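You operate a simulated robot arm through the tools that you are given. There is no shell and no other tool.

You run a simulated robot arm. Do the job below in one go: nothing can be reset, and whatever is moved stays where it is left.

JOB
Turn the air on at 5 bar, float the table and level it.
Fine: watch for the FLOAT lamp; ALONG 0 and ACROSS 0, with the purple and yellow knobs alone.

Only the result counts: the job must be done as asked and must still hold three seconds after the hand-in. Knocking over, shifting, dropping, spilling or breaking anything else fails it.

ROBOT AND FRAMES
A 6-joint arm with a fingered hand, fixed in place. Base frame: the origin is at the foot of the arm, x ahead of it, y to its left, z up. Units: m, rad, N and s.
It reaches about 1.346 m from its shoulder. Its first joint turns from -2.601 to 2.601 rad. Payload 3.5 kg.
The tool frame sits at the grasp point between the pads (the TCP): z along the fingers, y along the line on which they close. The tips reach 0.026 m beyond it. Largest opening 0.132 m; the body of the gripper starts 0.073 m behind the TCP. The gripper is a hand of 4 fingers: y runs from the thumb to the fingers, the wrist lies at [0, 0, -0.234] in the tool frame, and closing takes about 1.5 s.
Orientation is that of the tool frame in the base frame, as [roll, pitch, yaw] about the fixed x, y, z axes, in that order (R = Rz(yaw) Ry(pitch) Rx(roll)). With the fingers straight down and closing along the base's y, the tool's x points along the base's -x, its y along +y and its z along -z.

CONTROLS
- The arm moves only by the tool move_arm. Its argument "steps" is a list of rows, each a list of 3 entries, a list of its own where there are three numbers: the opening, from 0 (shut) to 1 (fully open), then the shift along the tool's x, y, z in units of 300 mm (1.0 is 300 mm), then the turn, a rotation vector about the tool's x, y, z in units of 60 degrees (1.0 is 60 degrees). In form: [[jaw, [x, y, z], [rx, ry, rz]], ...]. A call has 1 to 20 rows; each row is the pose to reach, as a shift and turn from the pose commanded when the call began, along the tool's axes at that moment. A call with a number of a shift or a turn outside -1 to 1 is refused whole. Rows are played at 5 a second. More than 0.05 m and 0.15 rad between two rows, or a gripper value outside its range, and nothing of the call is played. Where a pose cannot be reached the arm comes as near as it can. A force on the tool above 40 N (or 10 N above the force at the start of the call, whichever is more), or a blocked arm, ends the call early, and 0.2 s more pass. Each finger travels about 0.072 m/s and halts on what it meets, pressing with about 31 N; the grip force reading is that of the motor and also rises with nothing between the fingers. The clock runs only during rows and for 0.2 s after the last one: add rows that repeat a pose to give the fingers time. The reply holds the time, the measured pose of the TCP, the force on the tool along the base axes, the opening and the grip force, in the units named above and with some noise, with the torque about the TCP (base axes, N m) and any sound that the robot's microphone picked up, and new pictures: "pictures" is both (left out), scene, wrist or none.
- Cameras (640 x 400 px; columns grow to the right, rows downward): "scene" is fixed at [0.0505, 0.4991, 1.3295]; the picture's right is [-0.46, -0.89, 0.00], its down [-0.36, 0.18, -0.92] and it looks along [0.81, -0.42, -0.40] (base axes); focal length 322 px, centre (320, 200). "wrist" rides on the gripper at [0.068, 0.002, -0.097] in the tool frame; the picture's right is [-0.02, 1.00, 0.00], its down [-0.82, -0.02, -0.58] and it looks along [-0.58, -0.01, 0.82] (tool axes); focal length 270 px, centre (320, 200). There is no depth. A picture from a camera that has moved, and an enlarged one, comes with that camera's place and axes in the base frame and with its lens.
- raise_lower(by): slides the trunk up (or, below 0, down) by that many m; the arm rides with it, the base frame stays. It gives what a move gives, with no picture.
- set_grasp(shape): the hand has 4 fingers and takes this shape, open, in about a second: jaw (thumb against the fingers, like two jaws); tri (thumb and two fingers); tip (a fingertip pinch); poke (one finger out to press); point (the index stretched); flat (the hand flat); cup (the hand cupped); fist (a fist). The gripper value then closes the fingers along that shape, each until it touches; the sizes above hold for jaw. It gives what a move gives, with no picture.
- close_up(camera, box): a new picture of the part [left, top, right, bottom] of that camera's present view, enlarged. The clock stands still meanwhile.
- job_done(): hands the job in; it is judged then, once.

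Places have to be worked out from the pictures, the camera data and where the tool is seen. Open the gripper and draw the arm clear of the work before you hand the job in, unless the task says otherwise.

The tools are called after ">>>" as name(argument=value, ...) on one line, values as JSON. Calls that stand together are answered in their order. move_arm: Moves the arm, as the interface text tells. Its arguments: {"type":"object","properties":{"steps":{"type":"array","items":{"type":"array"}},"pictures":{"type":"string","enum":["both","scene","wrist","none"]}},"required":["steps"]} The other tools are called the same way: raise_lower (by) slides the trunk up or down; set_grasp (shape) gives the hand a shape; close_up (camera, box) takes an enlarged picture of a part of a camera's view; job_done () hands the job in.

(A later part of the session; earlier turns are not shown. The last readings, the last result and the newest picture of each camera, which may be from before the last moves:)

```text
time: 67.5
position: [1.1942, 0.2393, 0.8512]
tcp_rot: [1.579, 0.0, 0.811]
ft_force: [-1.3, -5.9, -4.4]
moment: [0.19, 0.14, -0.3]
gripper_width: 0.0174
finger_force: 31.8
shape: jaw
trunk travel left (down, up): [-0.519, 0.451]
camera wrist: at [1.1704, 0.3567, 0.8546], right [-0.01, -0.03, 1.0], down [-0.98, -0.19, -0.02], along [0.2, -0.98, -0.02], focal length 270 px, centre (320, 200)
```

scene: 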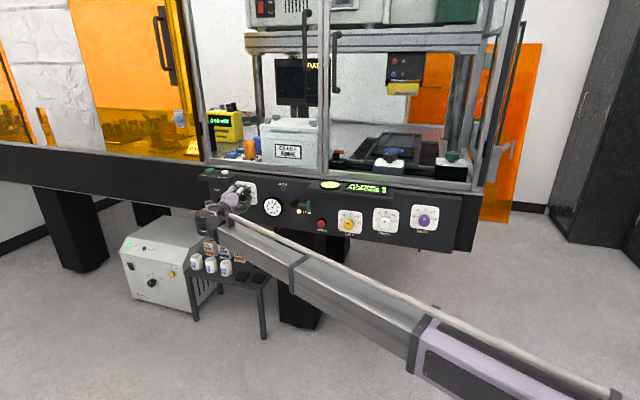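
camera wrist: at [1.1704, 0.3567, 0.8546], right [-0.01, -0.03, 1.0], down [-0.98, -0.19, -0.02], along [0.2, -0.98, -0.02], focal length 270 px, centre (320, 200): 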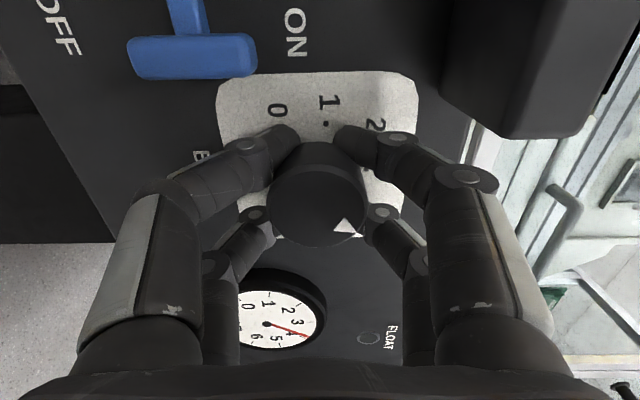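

Gripped. I turn about 36° clockwise, hold a few seconds, and read the gauge.

>>> move_arm(steps=[[0.1, [0, 0, 0], [0, 0, 0.1]], [0.1, [0, 0, 0], [0, 0, 0.2]], [0.1, [0, 0, 0], [0, 0, 0.3]], [0.1, [0, 0, 0], [0, 0, 0.4]], [0.1, [0, 0, 0], [0, 0, 0.5]], [0.1, [0, 0, 0], [0, 0, 0.6]], [0.1, [0, 0, 0], [0, 0, 0.6]], [0.1, [0, 0, 0], [0, 0, 0.6]], [0.1, [0, 0, 0], [0, 0, 0.6]], [0.1, [0, 0, 0], [0, 0, 0.6]], [0.1, [0, 0, 0], [0, 0, 0.6]], [0.1, [0, 0, 0], [0, 0, 0.6]], [0.1, [0, 0, 0], [0, 0, 0.6]], [0.1, [0, 0, 0], [0, 0, 0.6]]], pictures="wrist")

>>> close_up(camera="scene", box=[255, 190, 295, 220])

```text
time: 70.5
position: [1.194, 0.2399, 0.8496]
tcp_rot: [1.582, -0.629, 0.803]
ft_force: [-17.1, -9.4, -16.6]
moment: [0.01, 0.35, -0.14]
gripper_width: 0.0175
finger_force: 31.1
shape: jaw
trunk travel left (down, up): [-0.519, 0.451]
camera wrist: at [1.1615, 0.3458, 0.8941], right [-0.41, -0.45, 0.79], down [-0.87, -0.07, -0.49], along [0.27, -0.89, -0.36], focal length 270 px, centre (320, 200)
```

wrist: 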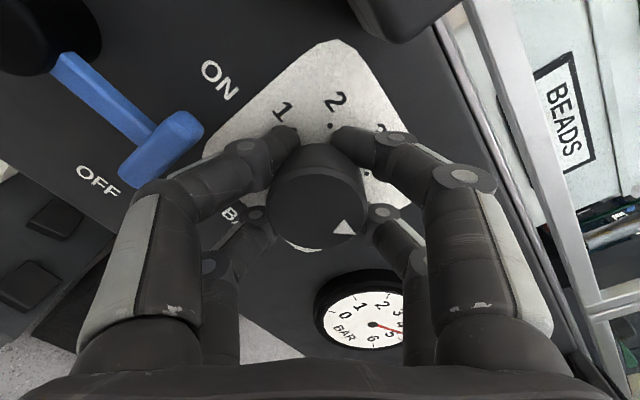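

```text
13.33 times, centred on (275, 205) of scene
camera zoom: at [0.0505, 0.4991, 1.3295], right [-0.46, -0.89, 0.0], down [-0.36, 0.18, -0.92], along [0.81, -0.42, -0.4], focal length 4299 px, centre (920, 133)
```

zoom: 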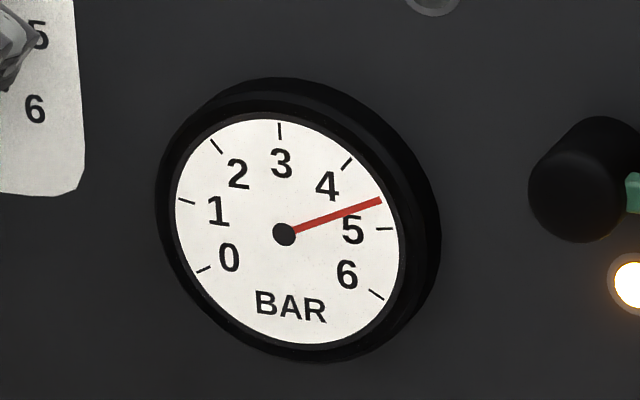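

The needle is at ~4.65; I wait to see whether it's still rising.

>>> move_arm(steps=[[0.1, [0, 0, 0], [0, 0, 0]], [0.1, [0, 0, 0], [0, 0, 0]], [0.1, [0, 0, 0], [0, 0, 0]], [0.1, [0, 0, 0], [0, 0, 0]], [0.1, [0, 0, 0], [0, 0, 0]], [0.1, [0, 0, 0], [0, 0, 0]], [0.1, [0, 0, 0], [0, 0, 0]], [0.1, [0, 0, 0], [0, 0, 0]]], pictures="none")

>>> close_up(camera="scene", box=[255, 190, 295, 220])

```text
time: 72.3
position: [1.1948, 0.2396, 0.8501]
tcp_rot: [1.583, -0.631, 0.804]
ft_force: [-16.4, -9.7, -16.8]
moment: [-0.02, 0.36, -0.13]
gripper_width: 0.0179
finger_force: 31.2
shape: jaw
trunk travel left (down, up): [-0.519, 0.451]
```

```text
13.33 times, centred on (275, 205) of scene
camera zoom: at [0.0505, 0.4991, 1.3295], right [-0.46, -0.89, 0.0], down [-0.36, 0.18, -0.92], along [0.81, -0.42, -0.4], focal length 4299 px, centre (920, 133)
```

zoom: 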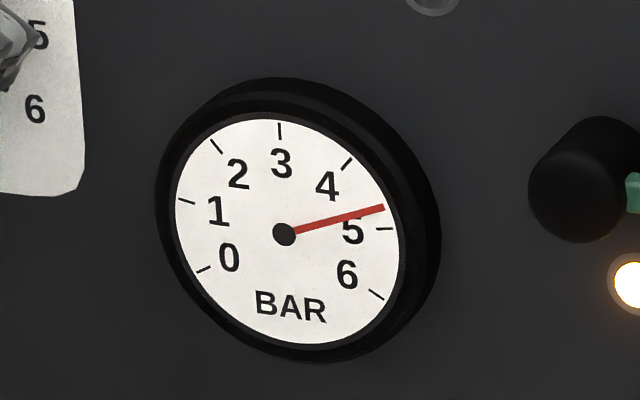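

It reads ~4.73 and is nearly settled. I add ~9° and wait.

>>> move_arm(steps=[[0.1, [0, 0, 0], [0, 0, 0.08]], [0.1, [0, 0, 0], [0, 0, 0.15]], [0.1, [0, 0, 0], [0, 0, 0.15]], [0.1, [0, 0, 0], [0, 0, 0.15]], [0.1, [0, 0, 0], [0, 0, 0.15]], [0.1, [0, 0, 0], [0, 0, 0.15]], [0.1, [0, 0, 0], [0, 0, 0.15]], [0.1, [0, 0, 0], [0, 0, 0.15]], [0.1, [0, 0, 0], [0, 0, 0.15]], [0.1, [0, 0, 0], [0, 0, 0.15]], [0.1, [0, 0, 0], [0, 0, 0.15]], [0.1, [0, 0, 0], [0, 0, 0.15]], [0.1, [0, 0, 0], [0, 0, 0.15]], [0.1, [0, 0, 0], [0, 0, 0.15]], [0.1, [0, 0, 0], [0, 0, 0.15]], [0.1, [0, 0, 0], [0, 0, 0.15]], [0.1, [0, 0, 0], [0, 0, 0.15]], [0.1, [0, 0, 0], [0, 0, 0.15]]], pictures="wrist")

>>> close_up(camera="scene", box=[255, 190, 295, 220])

```text
time: 76.1
position: [1.1947, 0.2402, 0.8496]
tcp_rot: [1.585, -0.787, 0.801]
ft_force: [-16.6, -7.2, -15.8]
moment: [-0.08, 0.41, -0.06]
gripper_width: 0.0178
finger_force: 30.9
shape: jaw
trunk travel left (down, up): [-0.519, 0.451]
camera wrist: at [1.1567, 0.3405, 0.9019], right [-0.49, -0.53, 0.69], down [-0.81, -0.01, -0.59], along [0.32, -0.85, -0.43], focal length 270 px, centre (320, 200)
```

wrist: 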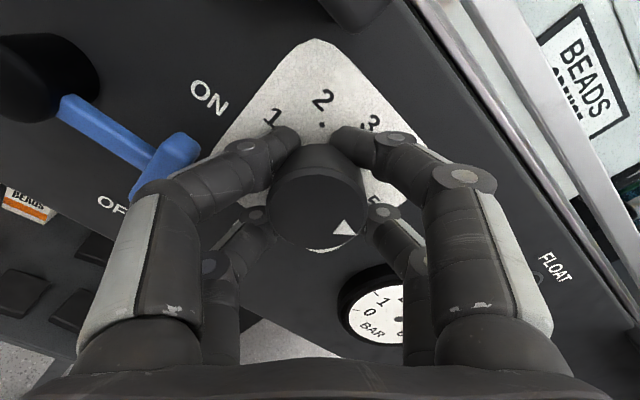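

```text
13.33 times, centred on (275, 205) of scene
camera zoom: at [0.0505, 0.4991, 1.3295], right [-0.46, -0.89, 0.0], down [-0.36, 0.18, -0.92], along [0.81, -0.42, -0.4], focal length 4299 px, centre (920, 133)
```

zoom: 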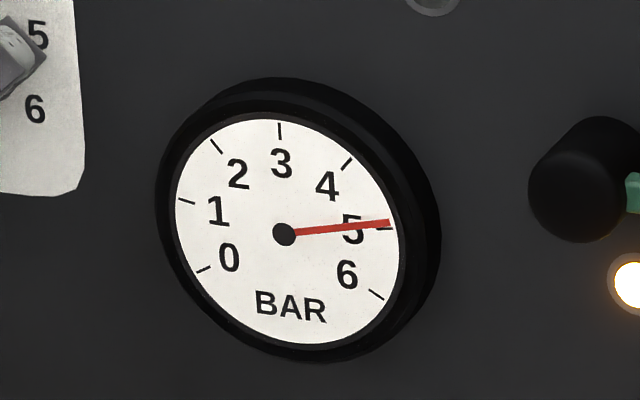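

Now ~4.91 and possibly still creeping; I hold a bit more and reread.

>>> move_arm(steps=[[0.1, [0, 0, 0], [0, 0, 0]], [0.1, [0, 0, 0], [0, 0, 0]], [0.1, [0, 0, 0], [0, 0, 0]], [0.1, [0, 0, 0], [0, 0, 0]], [0.1, [0, 0, 0], [0, 0, 0]], [0.1, [0, 0, 0], [0, 0, 0]], [0.1, [0, 0, 0], [0, 0, 0]], [0.1, [0, 0, 0], [0, 0, 0]], [0.1, [0, 0, 0], [0, 0, 0]], [0.1, [0, 0, 0], [0, 0, 0]]], pictures="none")

>>> close_up(camera="scene", box=[255, 190, 295, 220])

```text
time: 78.3
position: [1.1929, 0.2397, 0.8494]
tcp_rot: [1.587, -0.788, 0.802]
ft_force: [-17.5, -6.3, -16.7]
moment: [-0.08, 0.43, -0.02]
gripper_width: 0.0179
finger_force: 31.0
shape: jaw
trunk travel left (down, up): [-0.519, 0.451]
```

```text
13.33 times, centred on (275, 205) of scene
camera zoom: at [0.0505, 0.4991, 1.3295], right [-0.46, -0.89, 0.0], down [-0.36, 0.18, -0.92], along [0.81, -0.42, -0.4], focal length 4299 px, centre (920, 133)
```

zoom: 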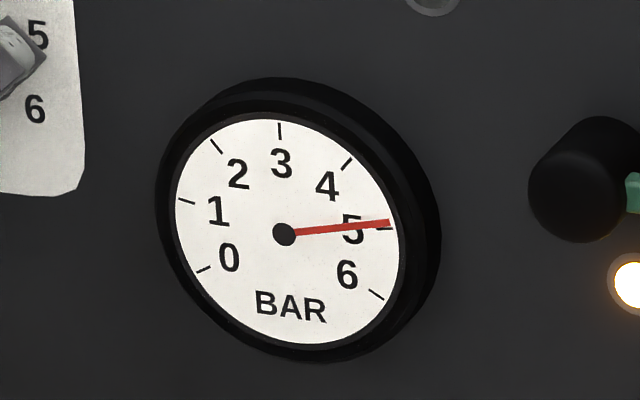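

Settled at ~4.92. I add about 3.5° more, wait, and reread.

>>> move_arm(steps=[[0.1, [0, 0, 0], [0, 0, 0.03]], [0.1, [0, 0, 0], [0, 0, 0.055]], [0.1, [0, 0, 0], [0, 0, 0.055]], [0.1, [0, 0, 0], [0, 0, 0.055]], [0.1, [0, 0, 0], [0, 0, 0.055]], [0.1, [0, 0, 0], [0, 0, 0.055]], [0.1, [0, 0, 0], [0, 0, 0.055]], [0.1, [0, 0, 0], [0, 0, 0.055]], [0.1, [0, 0, 0], [0, 0, 0.055]], [0.1, [0, 0, 0], [0, 0, 0.055]], [0.1, [0, 0, 0], [0, 0, 0.055]], [0.1, [0, 0, 0], [0, 0, 0.055]], [0.1, [0, 0, 0], [0, 0, 0.055]], [0.1, [0, 0, 0], [0, 0, 0.055]], [0.1, [0, 0, 0], [0, 0, 0.055]], [0.1, [0, 0, 0], [0, 0, 0.055]]], pictures="none")

>>> close_up(camera="scene", box=[255, 190, 295, 220])

```text
time: 81.7
position: [1.1941, 0.2393, 0.8497]
tcp_rot: [1.587, -0.843, 0.8]
ft_force: [-18.2, -3.2, -17.0]
moment: [-0.15, 0.53, 0.0]
gripper_width: 0.0179
finger_force: 30.6
shape: jaw
trunk travel left (down, up): [-0.519, 0.451]
```

```text
13.33 times, centred on (275, 205) of scene
camera zoom: at [0.0505, 0.4991, 1.3295], right [-0.46, -0.89, 0.0], down [-0.36, 0.18, -0.92], along [0.81, -0.42, -0.4], focal length 4299 px, centre (920, 133)
```

zoom: 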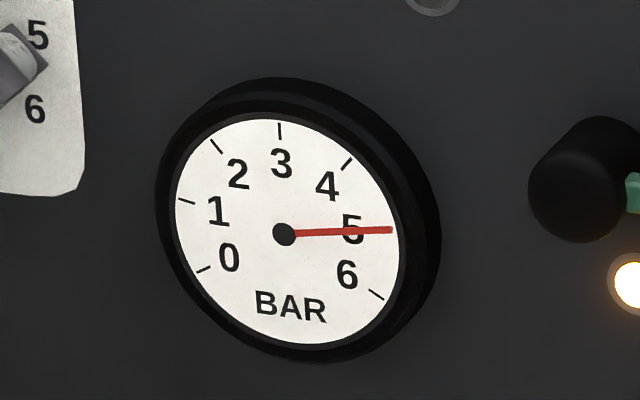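

The needle sits exactly on 5. I release gently and withdraw straight back.

>>> move_arm(steps=[[0.28, [0, 0, 0], [0, 0, 0]], [0.28, [0, 0, 0], [0, 0, 0]], [0.28, [0, 0, 0], [0, 0, 0]], [0.28, [0, 0, -0.08], [0, 0, 0]], [0.28, [0, 0, -0.2], [0, 0, 0]], [0.28, [0, 0, -0.35], [0, 0, 0]], [0.4, [0, 0, -0.5], [0, 0, 0]]], pictures="both")

>>> close_up(camera="scene", box=[255, 190, 295, 220])

>>> close_up(camera="scene", box=[290, 160, 450, 260])

```text
time: 83.3
position: [1.0853, 0.3402, 0.8509]
tcp_rot: [1.58, -0.844, 0.805]
ft_force: [0.0, -0.3, 0.0]
moment: [0.03, -0.02, 0.01]
gripper_width: 0.0523
finger_force: 0.0
shape: jaw
trunk travel left (down, up): [-0.519, 0.451]
camera wrist: at [1.0452, 0.4403, 0.9056], right [-0.52, -0.56, 0.64], down [-0.78, 0.02, -0.62], along [0.33, -0.83, -0.45], focal length 270 px, centre (320, 200)
```

scene: 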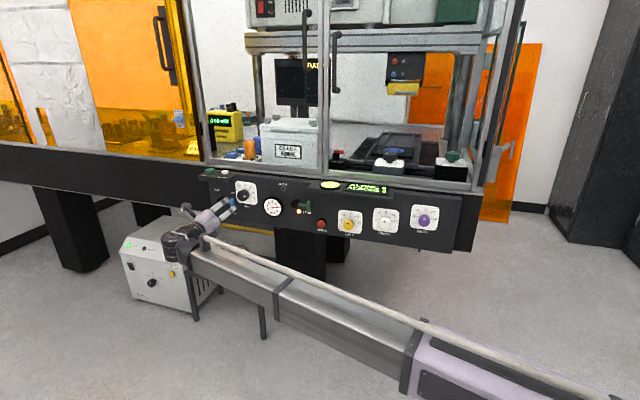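
wrist: 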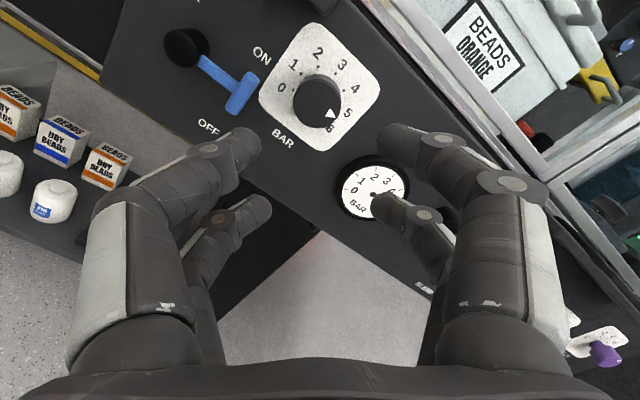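

```text
13.33 times, centred on (275, 205) of scene
camera zoom: at [0.0505, 0.4991, 1.3295], right [-0.46, -0.89, 0.0], down [-0.36, 0.18, -0.92], along [0.81, -0.42, -0.4], focal length 4299 px, centre (920, 133)
```

zoom: 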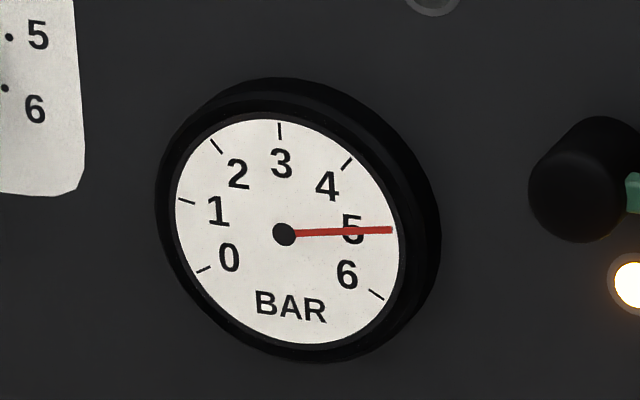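

```text
4.00 times, centred on (370, 210) of scene
camera zoom: at [0.0505, 0.4991, 1.3295], right [-0.46, -0.89, 0.0], down [-0.36, 0.18, -0.92], along [0.81, -0.42, -0.4], focal length 1290 px, centre (120, 160)
```

zoom: 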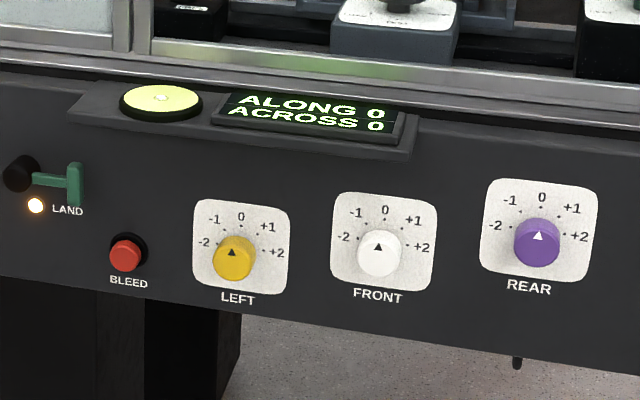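

Pressure holds at 5. Next the FLOAT/LAND lever (hub ≈(1.060,0.081,0.840), now pointing right at LAND); I lower the trunk 1 cm and move in front of it, rotating the hand to p≈0.18.

>>> raise_lower(by=-0.011)

>>> move_arm(steps=[[0.5, [-0.065, 0.073, 0.018], [0, 0, -0.14]], [0.5, [-0.13, 0.146, 0.037], [0, 0, -0.28]], [0.5, [-0.195, 0.219, 0.055], [0, 0, -0.42]], [0.5, [-0.26, 0.292, 0.074], [0, 0, -0.56]], [0.5, [-0.325, 0.365, 0.092], [0, 0, -0.7]], [0.5, [-0.391, 0.439, 0.11], [0, 0, -0.84]], [0.5, [-0.456, 0.512, 0.129], [0, 0, -0.978]]])

```text
time: 83.8
position: [1.0852, 0.3424, 0.8414]
tcp_rot: [1.581, -0.845, 0.805]
ft_force: [0.2, -0.4, -0.7]
moment: [0.0, -0.04, 0.02]
gripper_width: 0.0524
finger_force: 0.2
shape: jaw
trunk travel left (down, up): [-0.508, 0.462]
```

```text
time: 85.5
position: [0.9728, 0.167, 0.8396]
tcp_rot: [1.579, 0.183, 0.817]
ft_force: [0.7, -0.1, -0.2]
moment: [0.01, 0.05, -0.01]
gripper_width: 0.065
finger_force: 0.0
shape: jaw
trunk travel left (down, up): [-0.508, 0.462]
camera wrist: at [0.9492, 0.2822, 0.8315], right [0.11, 0.11, 0.99], down [-0.97, -0.19, 0.13], along [0.2, -0.98, 0.08], focal length 270 px, centre (320, 200)
```

scene: 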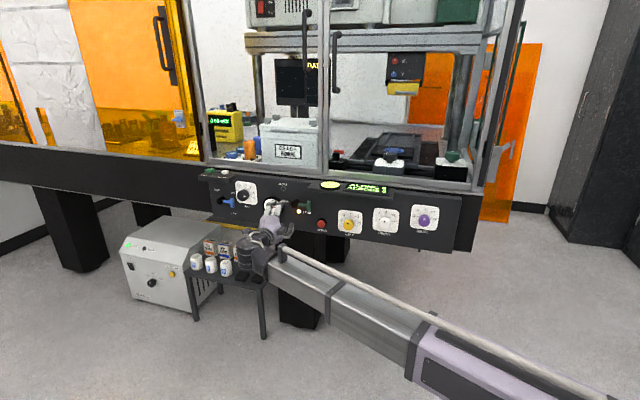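
wrist: 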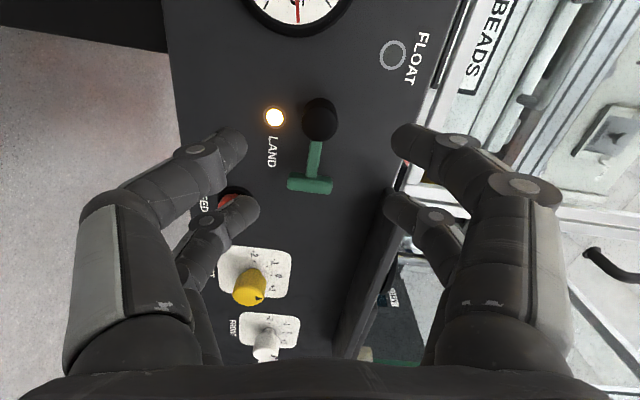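

The hub is on the axis. Before touching, I test whether the wrist can rotate far enough (to p≈2.3) for a full quarter-turn sweep.

>>> move_arm(steps=[[0.5, [0, 0, 0], [0, 0, -0.14]], [0.5, [0, 0, 0], [0, 0, -0.28]], [0.5, [0, 0, 0], [0, 0, -0.42]], [0.5, [0, 0, 0], [0, 0, -0.56]], [0.5, [0, 0, 0], [0, 0, -0.7]], [0.5, [0, 0, 0], [0, 0, -0.84]], [0.5, [0, 0, 0], [0, 0, -0.98]]], pictures="none")

>>> move_arm(steps=[[0.5, [0, 0, 0], [0, 0, -0.14]], [0.5, [0, 0, 0], [0, 0, -0.28]], [0.5, [0, 0, 0], [0, 0, -0.42]], [0.5, [0, 0, 0], [0, 0, -0.56]], [0.5, [0, 0, 0], [0, 0, -0.7]], [0.5, [0, 0, 0], [0, 0, -0.84]], [0.5, [0, 0, 0], [0, 0, -0.98]]], pictures="wrist")

```text
time: 87.0
position: [0.972, 0.166, 0.84]
tcp_rot: [1.595, 1.209, 0.835]
ft_force: [0.9, -0.3, -0.2]
moment: [0.01, 0.0, -0.02]
gripper_width: 0.0655
finger_force: 0.2
shape: jaw
trunk travel left (down, up): [-0.508, 0.462]
```

```text
time: 88.7
position: [0.9721, 0.1659, 0.8395]
tcp_rot: [-1.582, 0.905, -2.34]
ft_force: [-0.5, -0.5, -0.2]
moment: [-0.02, 0.01, 0.01]
gripper_width: 0.0657
finger_force: 0.0
shape: jaw
trunk travel left (down, up): [-0.508, 0.462]
camera wrist: at [0.8735, 0.2039, 0.7873], right [0.55, 0.59, -0.6], down [-0.08, 0.75, 0.66], along [0.83, -0.31, 0.46], focal length 270 px, centre (320, 200)
```

wrist: 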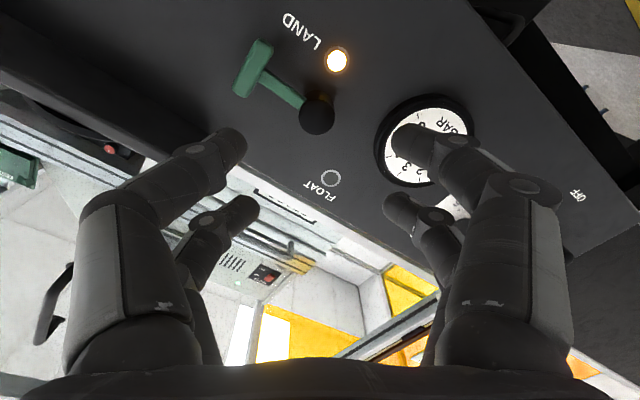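

The wrist reaches p=2.24 without complaint. I rotate back to p≈0.35 (fingers clear of the stem) and then advance onto the LAND hub.

>>> move_arm(steps=[[0.5, [0, 0, 0], [0, 0, 0.14]], [0.5, [0, 0, 0], [0, 0, 0.28]], [0.5, [0, 0, 0], [0, 0, 0.42]], [0.5, [0, 0, 0], [0, 0, 0.56]], [0.5, [0, 0, 0], [0, 0, 0.7]], [0.5, [0, 0, 0], [0, 0, 0.84]], [0.5, [0, 0, 0], [0, 0, 0.98]]], pictures="none")

>>> move_arm(steps=[[0.5, [0, 0, 0], [0, 0, 0.14]], [0.5, [0, 0, 0], [0, 0, 0.28]], [0.5, [0, 0, 0], [0, 0, 0.42]], [0.5, [0, 0, 0], [0, 0, 0.56]], [0.5, [0, 0, 0], [0, 0, 0.7]], [0.5, [0, 0, 0], [0, 0, 0.82]], [0.5, [0, 0, 0.12], [0, 0, 0.82]], [0.5, [0, 0, 0.23], [0, 0, 0.82]]], pictures="wrist")

>>> close_up(camera="scene", box=[220, 160, 340, 240])

```text
time: 90.2
position: [0.9715, 0.1665, 0.8393]
tcp_rot: [1.596, 1.202, 0.836]
ft_force: [0.4, 0.4, 0.1]
moment: [-0.01, 0.0, 0.0]
gripper_width: 0.0654
finger_force: 0.1
shape: jaw
trunk travel left (down, up): [-0.508, 0.462]
```

```text
time: 92.0
position: [1.0208, 0.1199, 0.8408]
tcp_rot: [1.58, 0.345, 0.817]
ft_force: [-0.3, 0.1, 0.8]
moment: [0.04, 0.02, -0.02]
gripper_width: 0.0654
finger_force: 0.0
shape: jaw
trunk travel left (down, up): [-0.508, 0.462]
camera wrist: at [0.9951, 0.2335, 0.8207], right [0.22, 0.22, 0.95], down [-0.95, -0.17, 0.26], along [0.22, -0.96, 0.18], focal length 270 px, centre (320, 200)
```

wrist: 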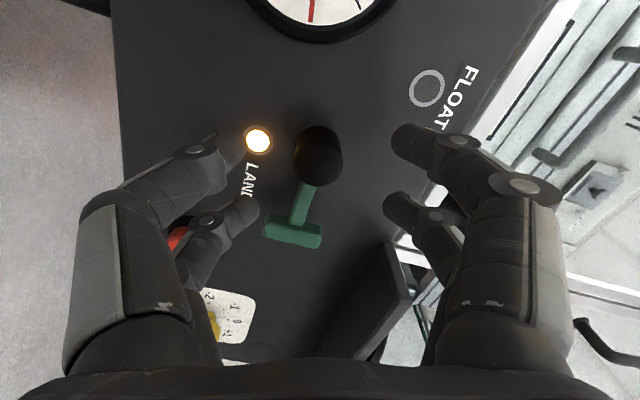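

```text
5.00 times, centred on (280, 200) of scene
camera zoom: at [0.0505, 0.4991, 1.3295], right [-0.46, -0.89, 0.0], down [-0.36, 0.18, -0.92], along [0.81, -0.42, -0.4], focal length 1612 px, centre (520, 200)
```

zoom: 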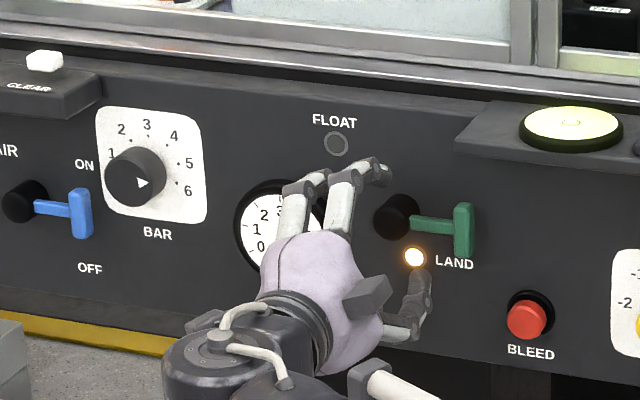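

Clear on all sides. I advance the last 3 cm to straddle the hub and begin the counter-clockwise sweep.

>>> move_arm(steps=[[0.5, [0, 0, 0.05], [0, 0, 0]], [0.5, [0, 0, 0.095], [0, 0, 0]], [0.5, [0, 0, 0.095], [0, 0, -0.12]], [0.5, [0, 0, 0.095], [0, 0, -0.24]], [0.5, [0, 0, 0.095], [0, 0, -0.36]], [0.5, [0, 0, 0.095], [0, 0, -0.48]]], pictures="wrist")

>>> close_up(camera="scene", box=[220, 160, 340, 240])

```text
time: 93.5
position: [1.0429, 0.0996, 0.8403]
tcp_rot: [1.586, 0.852, 0.826]
ft_force: [0.3, 1.2, -1.5]
moment: [0.09, -0.1, -0.01]
gripper_width: 0.0656
finger_force: 0.0
shape: jaw
trunk travel left (down, up): [-0.508, 0.462]
camera wrist: at [1.004, 0.2007, 0.7914], right [0.51, 0.53, 0.68], down [-0.8, -0.01, 0.61], along [0.33, -0.85, 0.42], focal length 270 px, centre (320, 200)
```

wrist: 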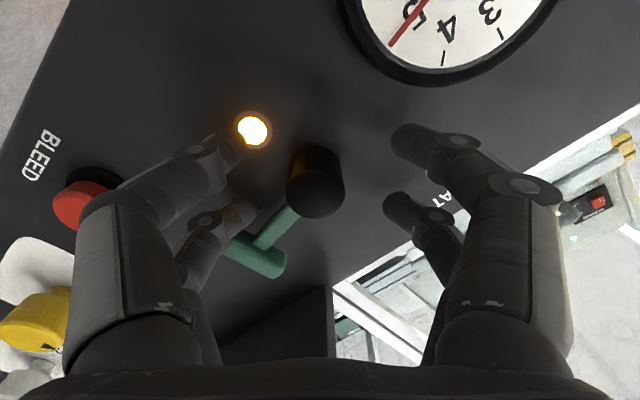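

```text
5.00 times, centred on (280, 200) of scene
camera zoom: at [0.0505, 0.4991, 1.3295], right [-0.46, -0.89, 0.0], down [-0.36, 0.18, -0.92], along [0.81, -0.42, -0.4], focal length 1612 px, centre (520, 200)
```

zoom: 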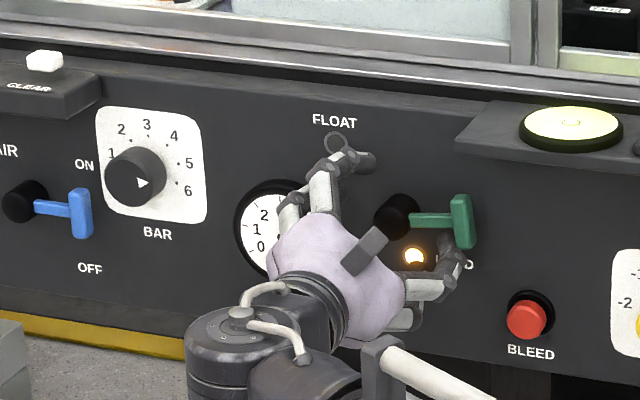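

The lever begins to lift. I continue the sweep upward ~58°.

>>> move_arm(steps=[[0.5, [0, 0, 0], [0, 0, -0.12]], [0.5, [0, 0, 0], [0, 0, -0.24]], [0.5, [0, 0, 0], [0, 0, -0.36]], [0.5, [0, 0, 0], [0, 0, -0.48]], [0.5, [0, 0, 0], [0, 0, -0.6]], [0.5, [0, 0, 0], [0, 0, -0.72]], [0.5, [0, 0, 0], [0, 0, -0.84]], [0.5, [0, 0, 0], [0, 0, -0.96]]], pictures="wrist")

>>> close_up(camera="scene", box=[220, 160, 340, 240])

```text
time: 95.2
position: [1.0434, 0.0992, 0.841]
tcp_rot: [-1.607, 1.285, -2.364]
ft_force: [-0.8, 0.0, -1.0]
moment: [0.07, -0.07, -0.05]
gripper_width: 0.0651
finger_force: 0.0
shape: jaw
trunk travel left (down, up): [-0.508, 0.462]
camera wrist: at [0.9598, 0.1536, 0.7757], right [0.66, 0.7, -0.26], down [-0.27, 0.54, 0.79], along [0.7, -0.46, 0.55], focal length 270 px, centre (320, 200)
```

wrist: 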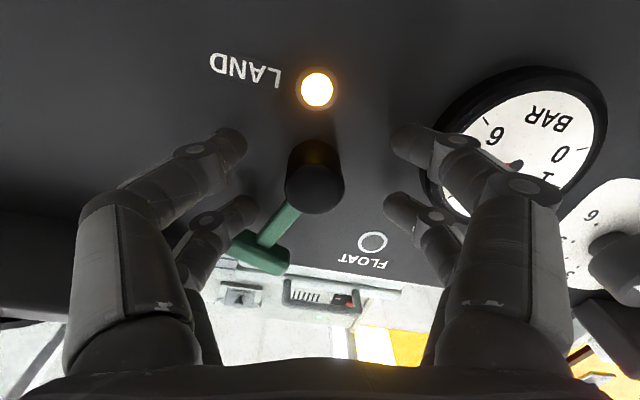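

```text
5.00 times, centred on (280, 200) of scene
camera zoom: at [0.0505, 0.4991, 1.3295], right [-0.46, -0.89, 0.0], down [-0.36, 0.18, -0.92], along [0.81, -0.42, -0.4], focal length 1612 px, centre (520, 200)
```

zoom: 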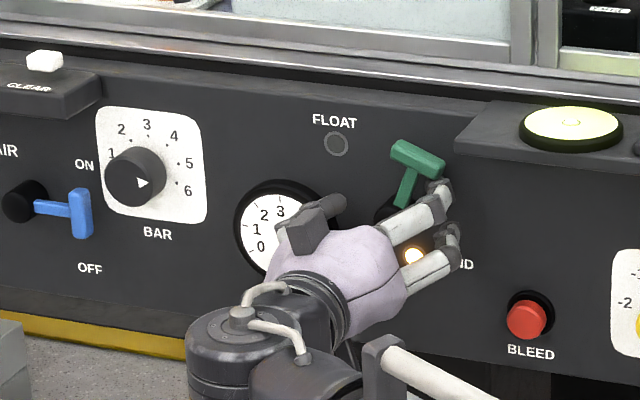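

The lever is ~70° up. I continue to the vertical, watching the force.

>>> move_arm(steps=[[0.5, [0, 0, 0], [0, 0, -0.1]], [0.5, [0, 0, 0], [0, 0, -0.2]], [0.5, [0, 0, 0], [0, 0, -0.3]], [0.5, [0, 0, 0], [0, 0, -0.4]], [0.5, [0, 0, 0], [0, 0, -0.46]]], pictures="wrist")

>>> close_up(camera="scene", box=[250, 150, 410, 250])

```text
time: 96.5
position: [1.0396, 0.0961, 0.8385]
tcp_rot: [-1.593, 0.807, -2.35]
ft_force: [-12.3, -10.5, -16.5]
moment: [0.88, -0.82, -0.21]
gripper_width: 0.0659
finger_force: 0.0
shape: jaw
trunk travel left (down, up): [-0.508, 0.462]
camera wrist: at [0.9382, 0.1309, 0.7901], right [0.5, 0.54, -0.67], down [-0.03, 0.79, 0.61], along [0.86, -0.29, 0.42], focal length 270 px, centre (320, 200)
```

wrist: 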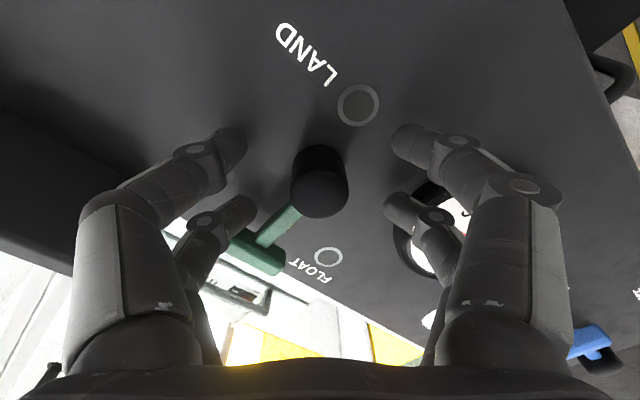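

```text
4.00 times, centred on (330, 200) of scene
camera zoom: at [0.0505, 0.4991, 1.3295], right [-0.46, -0.89, 0.0], down [-0.36, 0.18, -0.92], along [0.81, -0.42, -0.4], focal length 1290 px, centre (280, 200)
```

zoom: 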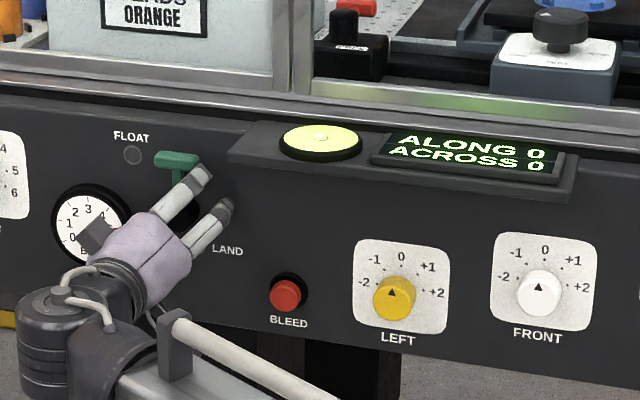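

The LAND lamp has gone out; the lever is vertical at its stop. I back the fingers off and withdraw, then wait for the FLOAT lamp.

>>> move_arm(steps=[[0.5, [0, 0, 0], [0, 0, 0.12]], [0.5, [0, 0, 0], [0, 0, 0.24]], [0.5, [0, 0, 0], [0, 0, 0.36]], [0.5, [0, 0, 0], [0, 0, 0.46]], [0.5, [0, 0, -0.12], [0, 0, 0.46]], [0.5, [0, 0, -0.25], [0, 0, 0.46]], [0.5, [0, 0, -0.4], [0, 0, 0.46]]])

>>> close_up(camera="scene", box=[250, 150, 410, 250])

```text
time: 98.0
position: [0.9558, 0.1806, 0.8414]
tcp_rot: [-1.593, 1.288, -2.348]
ft_force: [0.8, 0.5, 0.5]
moment: [-0.04, -0.03, -0.05]
gripper_width: 0.0656
finger_force: 0.0
shape: jaw
trunk travel left (down, up): [-0.508, 0.462]
camera wrist: at [0.8736, 0.2352, 0.7763], right [0.66, 0.7, -0.26], down [-0.27, 0.55, 0.79], along [0.7, -0.46, 0.55], focal length 270 px, centre (320, 200)
```

scene: 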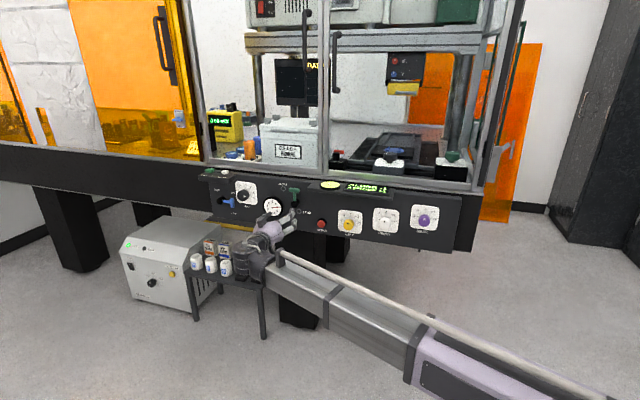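
wrist: 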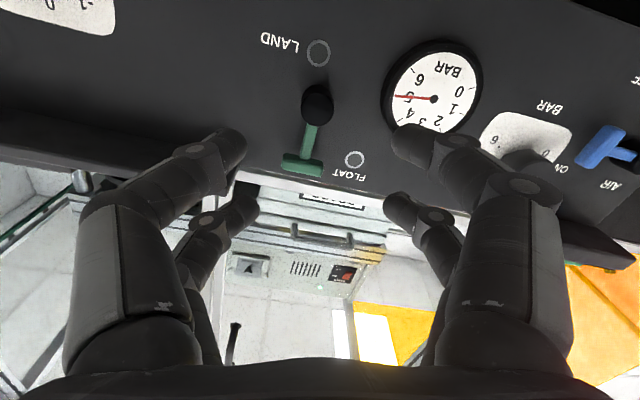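

```text
4.00 times, centred on (330, 200) of scene
camera zoom: at [0.0505, 0.4991, 1.3295], right [-0.46, -0.89, 0.0], down [-0.36, 0.18, -0.92], along [0.81, -0.42, -0.4], focal length 1290 px, centre (280, 200)
```

zoom: 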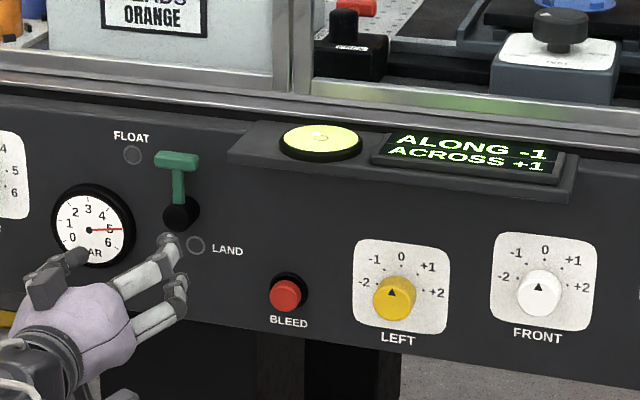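

The table is rising: the display shows ALONG -1, ACROSS +1; FLOAT lamp not yet lit. I lower the trunk and move in front of the yellow knob (≈(0.910,-0.062,0.786)) while it settles.

>>> raise_lower(by=-0.055)

>>> move_arm(steps=[[0.5, [0.028, -0.095, 0], [0, 0, 0.14]], [0.5, [0.055, -0.191, 0.002], [0, 0, 0.28]], [0.5, [0.083, -0.286, 0.003], [0, 0, 0.42]], [0.5, [0.111, -0.381, 0.004], [0, 0, 0.56]], [0.5, [0.139, -0.476, 0.005], [0, 0, 0.7]], [0.5, [0.166, -0.572, 0.006], [0, 0, 0.84]], [0.5, [0.194, -0.667, 0.006], [0, 0, 0.98]]], pictures="none")

>>> move_arm(steps=[[0.5, [0, 0, 0], [0, 0, 0.14]], [0.5, [0, 0, 0], [0, 0, 0.28]], [0.5, [0, 0, 0], [0, 0, 0.42]], [0.5, [0, 0, 0], [0, 0, 0.5]]])

>>> close_up(camera="scene", box=[250, 150, 410, 250])

```text
time: 99.0
position: [0.9572, 0.1819, 0.7859]
tcp_rot: [-1.591, 1.287, -2.35]
ft_force: [-0.2, -0.8, -0.4]
moment: [0.0, 0.02, -0.01]
gripper_width: 0.0655
finger_force: 0.1
shape: jaw
trunk travel left (down, up): [-0.453, 0.517]
```

```text
time: 100.6
position: [0.8136, 0.0278, 0.7858]
tcp_rot: [1.58, 0.825, 0.822]
ft_force: [0.6, 0.1, -0.2]
moment: [0.01, 0.0, -0.02]
gripper_width: 0.0652
finger_force: 0.0
shape: jaw
trunk travel left (down, up): [-0.453, 0.517]
```

```text
time: 101.6
position: [0.8144, 0.0281, 0.786]
tcp_rot: [1.576, 0.301, 0.814]
ft_force: [-0.2, 1.0, 0.5]
moment: [0.0, -0.01, -0.02]
gripper_width: 0.0653
finger_force: 0.0
shape: jaw
trunk travel left (down, up): [-0.453, 0.517]
camera wrist: at [0.7891, 0.1434, 0.7688], right [0.19, 0.19, 0.96], down [-0.96, -0.17, 0.23], along [0.21, -0.97, 0.15], focal length 270 px, centre (320, 200)
```

scene: 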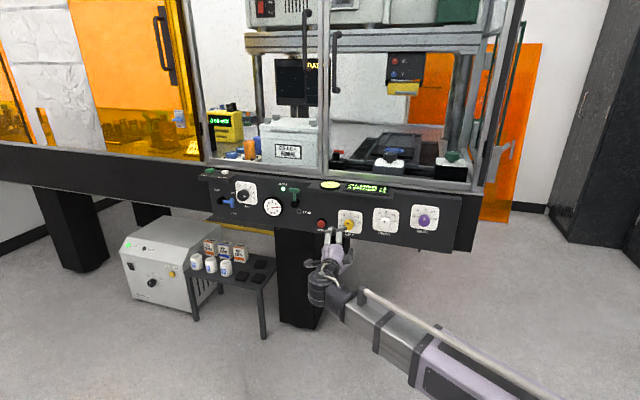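
wrist: 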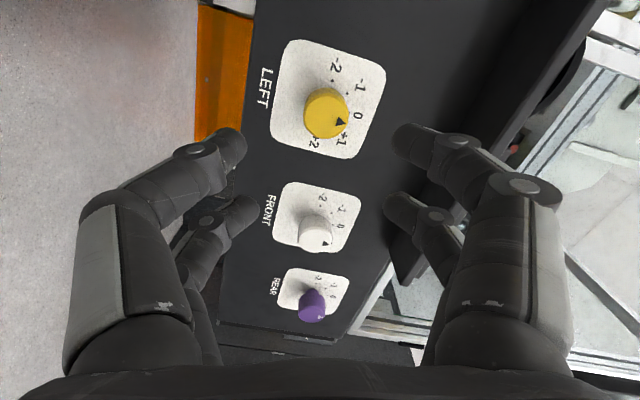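

```text
4.00 times, centred on (330, 200) of scene
camera zoom: at [0.0505, 0.4991, 1.3295], right [-0.46, -0.89, 0.0], down [-0.36, 0.18, -0.92], along [0.81, -0.42, -0.4], focal length 1290 px, centre (280, 200)
```

zoom: 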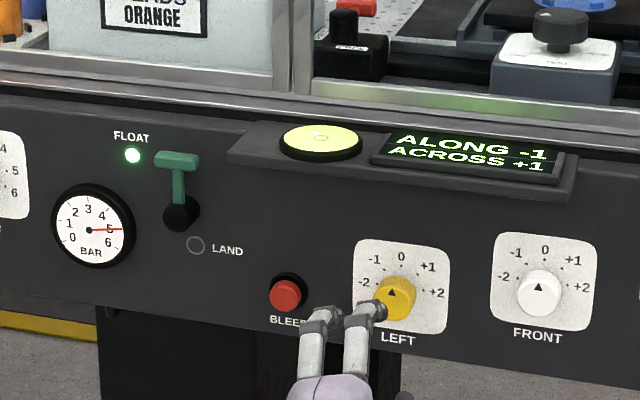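

The FLOAT lamp is lit (green), pressure still 5; readings ALONG -1, ACROSS +1. The yellow knob sits ~7 mm higher and 3 mm right of my axis, so I correct and advance 8 cm.

>>> raise_lower(by=0.007)

>>> move_arm(steps=[[0.5, [-0.01, -0.003, 0.1], [0, 0, 0]], [0.5, [-0.01, -0.003, 0.2], [0, 0, 0]], [0.5, [-0.01, -0.003, 0.27], [0, 0, 0]]], pictures="wrist")

```text
time: 102.2
position: [0.8138, 0.0287, 0.7941]
tcp_rot: [1.577, 0.304, 0.816]
ft_force: [-0.1, -0.1, 1.1]
moment: [0.02, 0.0, 0.03]
gripper_width: 0.0654
finger_force: 0.0
shape: jaw
trunk travel left (down, up): [-0.46, 0.51]
```

```text
time: 103.0
position: [0.8713, -0.029, 0.7946]
tcp_rot: [1.576, 0.306, 0.815]
ft_force: [-0.4, 0.0, -0.6]
moment: [-0.02, 0.04, 0.01]
gripper_width: 0.0658
finger_force: 0.1
shape: jaw
trunk travel left (down, up): [-0.46, 0.51]
camera wrist: at [0.8457, 0.0862, 0.7759], right [0.19, 0.2, 0.96], down [-0.96, -0.17, 0.23], along [0.21, -0.96, 0.16], focal length 270 px, centre (320, 200)
```

wrist: 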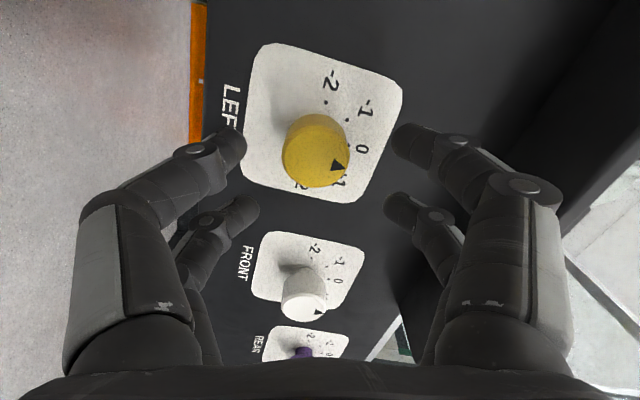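

Well centred on the yellow knob. I advance the remaining 4 cm and close the grip.

>>> move_arm(steps=[[0.47, [0.005, 0, 0.07], [0, 0, 0]], [0.47, [0.005, 0, 0.12], [0, 0, 0]], [0.47, [0.005, 0, 0.13], [0, 0, 0]], [0.3, [0.005, 0, 0.13], [0, 0, 0]], [0.1, [0.005, 0, 0.13], [0, 0, 0]], [0.1, [0.005, 0, 0.13], [0, 0, 0]], [0.1, [0.005, 0, 0.138], [0, 0, 0]], [0.1, [0.005, 0, 0.138], [0, 0, 0]]], pictures="wrist")

>>> close_up(camera="scene", box=[290, 160, 450, 260])

```text
time: 104.8
position: [0.8994, -0.0548, 0.7939]
tcp_rot: [1.577, 0.306, 0.817]
ft_force: [-27.6, 22.1, -7.9]
moment: [0.62, 0.97, 0.37]
gripper_width: 0.0186
finger_force: 31.4
shape: jaw
trunk travel left (down, up): [-0.46, 0.51]
camera wrist: at [0.8746, 0.0596, 0.7761], right [0.19, 0.2, 0.96], down [-0.96, -0.18, 0.23], along [0.21, -0.96, 0.15], focal length 270 px, centre (320, 200)
```

wrist: 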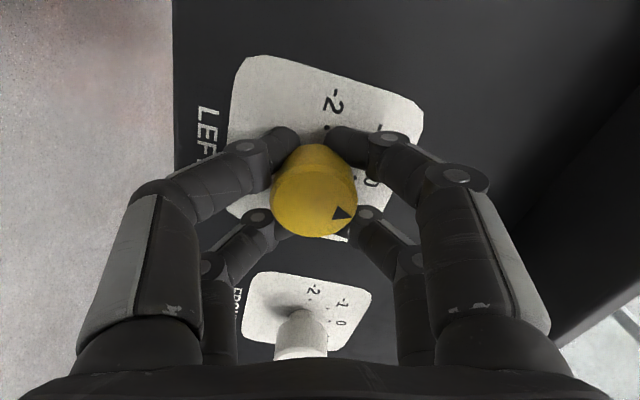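

```text
4.00 times, centred on (370, 210) of scene
camera zoom: at [0.0505, 0.4991, 1.3295], right [-0.46, -0.89, 0.0], down [-0.36, 0.18, -0.92], along [0.81, -0.42, -0.4], focal length 1290 px, centre (120, 160)
```

zoom: 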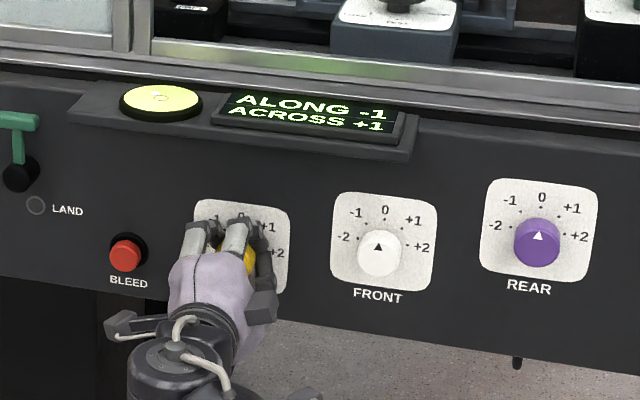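

I'm gripping the yellow knob but pressing ~35 N into the panel, so I back off 3 mm, then turn it clockwise ~20° and watch the display.

>>> move_arm(steps=[[0.1, [0, 0, -0.01], [0, 0, 0]], [0.1, [0, 0, -0.01], [0, 0, 0.08]], [0.1, [0, 0, -0.01], [0, 0, 0.16]], [0.1, [0, 0, -0.01], [0, 0, 0.24]], [0.1, [0, 0, -0.01], [0, 0, 0.33]], [0.1, [0, 0, -0.01], [0, 0, 0.33]], [0.1, [0, 0, -0.01], [0, 0, 0.33]], [0.1, [0, 0, -0.01], [0, 0, 0.33]], [0.1, [0, 0, -0.01], [0, 0, 0.33]], [0.1, [0, 0, -0.01], [0, 0, 0.33]]], pictures="wrist")

>>> close_up(camera="scene", box=[290, 160, 450, 260])

```text
time: 107.0
position: [0.8988, -0.0552, 0.7921]
tcp_rot: [1.579, -0.041, 0.812]
ft_force: [-5.1, -7.0, -5.9]
moment: [0.23, 0.71, 0.03]
gripper_width: 0.0176
finger_force: 30.5
shape: jaw
trunk travel left (down, up): [-0.46, 0.51]
camera wrist: at [0.8761, 0.0609, 0.7987], right [-0.04, -0.05, 1.0], down [-0.98, -0.19, -0.05], along [0.2, -0.98, -0.04], focal length 270 px, centre (320, 200)
```

wrist: 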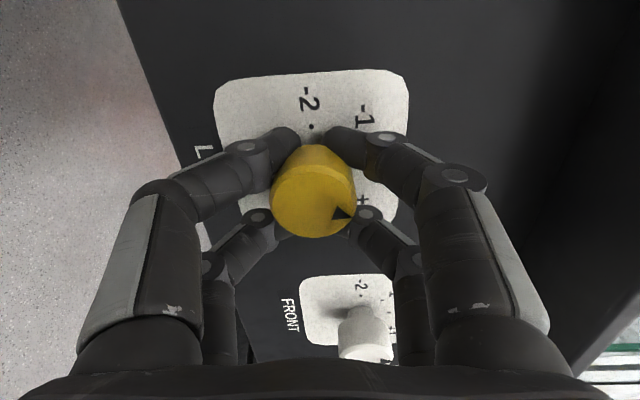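

```text
4.00 times, centred on (370, 210) of scene
camera zoom: at [0.0505, 0.4991, 1.3295], right [-0.46, -0.89, 0.0], down [-0.36, 0.18, -0.92], along [0.81, -0.42, -0.4], focal length 1290 px, centre (120, 160)
```

zoom: 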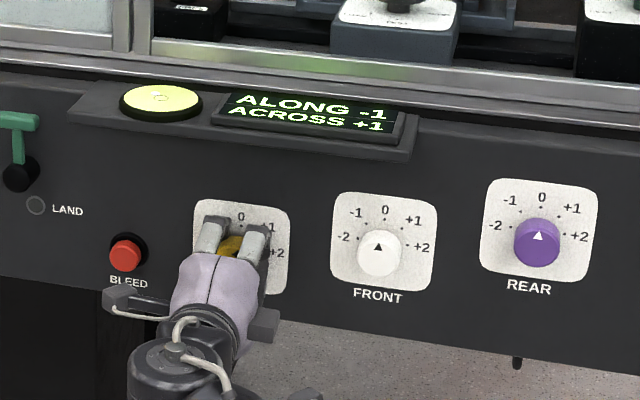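

No change at about +0.5. I go on to +1 (another ~20°) and hold.

>>> move_arm(steps=[[0.1, [0, 0, 0], [0, 0, 0.08]], [0.1, [0, 0, 0], [0, 0, 0.16]], [0.1, [0, 0, 0], [0, 0, 0.24]], [0.1, [0, 0, 0], [0, 0, 0.33]], [0.1, [0, 0, 0], [0, 0, 0.33]], [0.1, [0, 0, 0], [0, 0, 0.33]], [0.1, [0, 0, 0], [0, 0, 0.33]], [0.1, [0, 0, 0], [0, 0, 0.33]], [0.1, [0, 0, 0], [0, 0, 0.33]], [0.1, [0, 0, 0], [0, 0, 0.33]], [0.1, [0, 0, 0], [0, 0, 0.33]], [0.1, [0, 0, 0], [0, 0, 0.33]], [0.1, [0, 0, 0], [0, 0, 0.33]], [0.1, [0, 0, 0], [0, 0, 0.33]]], pictures="wrist")

>>> close_up(camera="scene", box=[290, 160, 450, 260])

```text
time: 110.0
position: [0.8994, -0.0568, 0.7924]
tcp_rot: [1.581, -0.389, 0.805]
ft_force: [-18.2, -15.5, -17.5]
moment: [0.19, 0.52, 0.32]
gripper_width: 0.0168
finger_force: 30.9
shape: jaw
trunk travel left (down, up): [-0.46, 0.51]
camera wrist: at [0.8728, 0.0563, 0.8214], right [-0.27, -0.3, 0.92], down [-0.94, -0.14, -0.32], along [0.22, -0.94, -0.24], focal length 270 px, centre (320, 200)
```

wrist: 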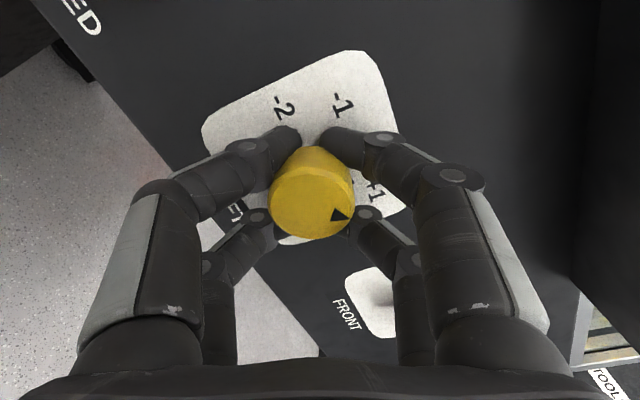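

```text
4.00 times, centred on (370, 210) of scene
camera zoom: at [0.0505, 0.4991, 1.3295], right [-0.46, -0.89, 0.0], down [-0.36, 0.18, -0.92], along [0.81, -0.42, -0.4], focal length 1290 px, centre (120, 160)
```

zoom: 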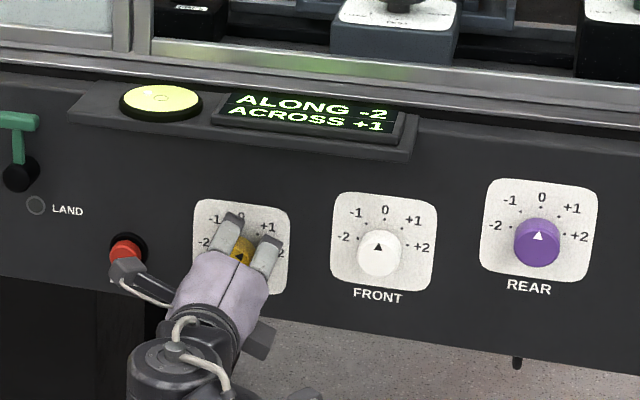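

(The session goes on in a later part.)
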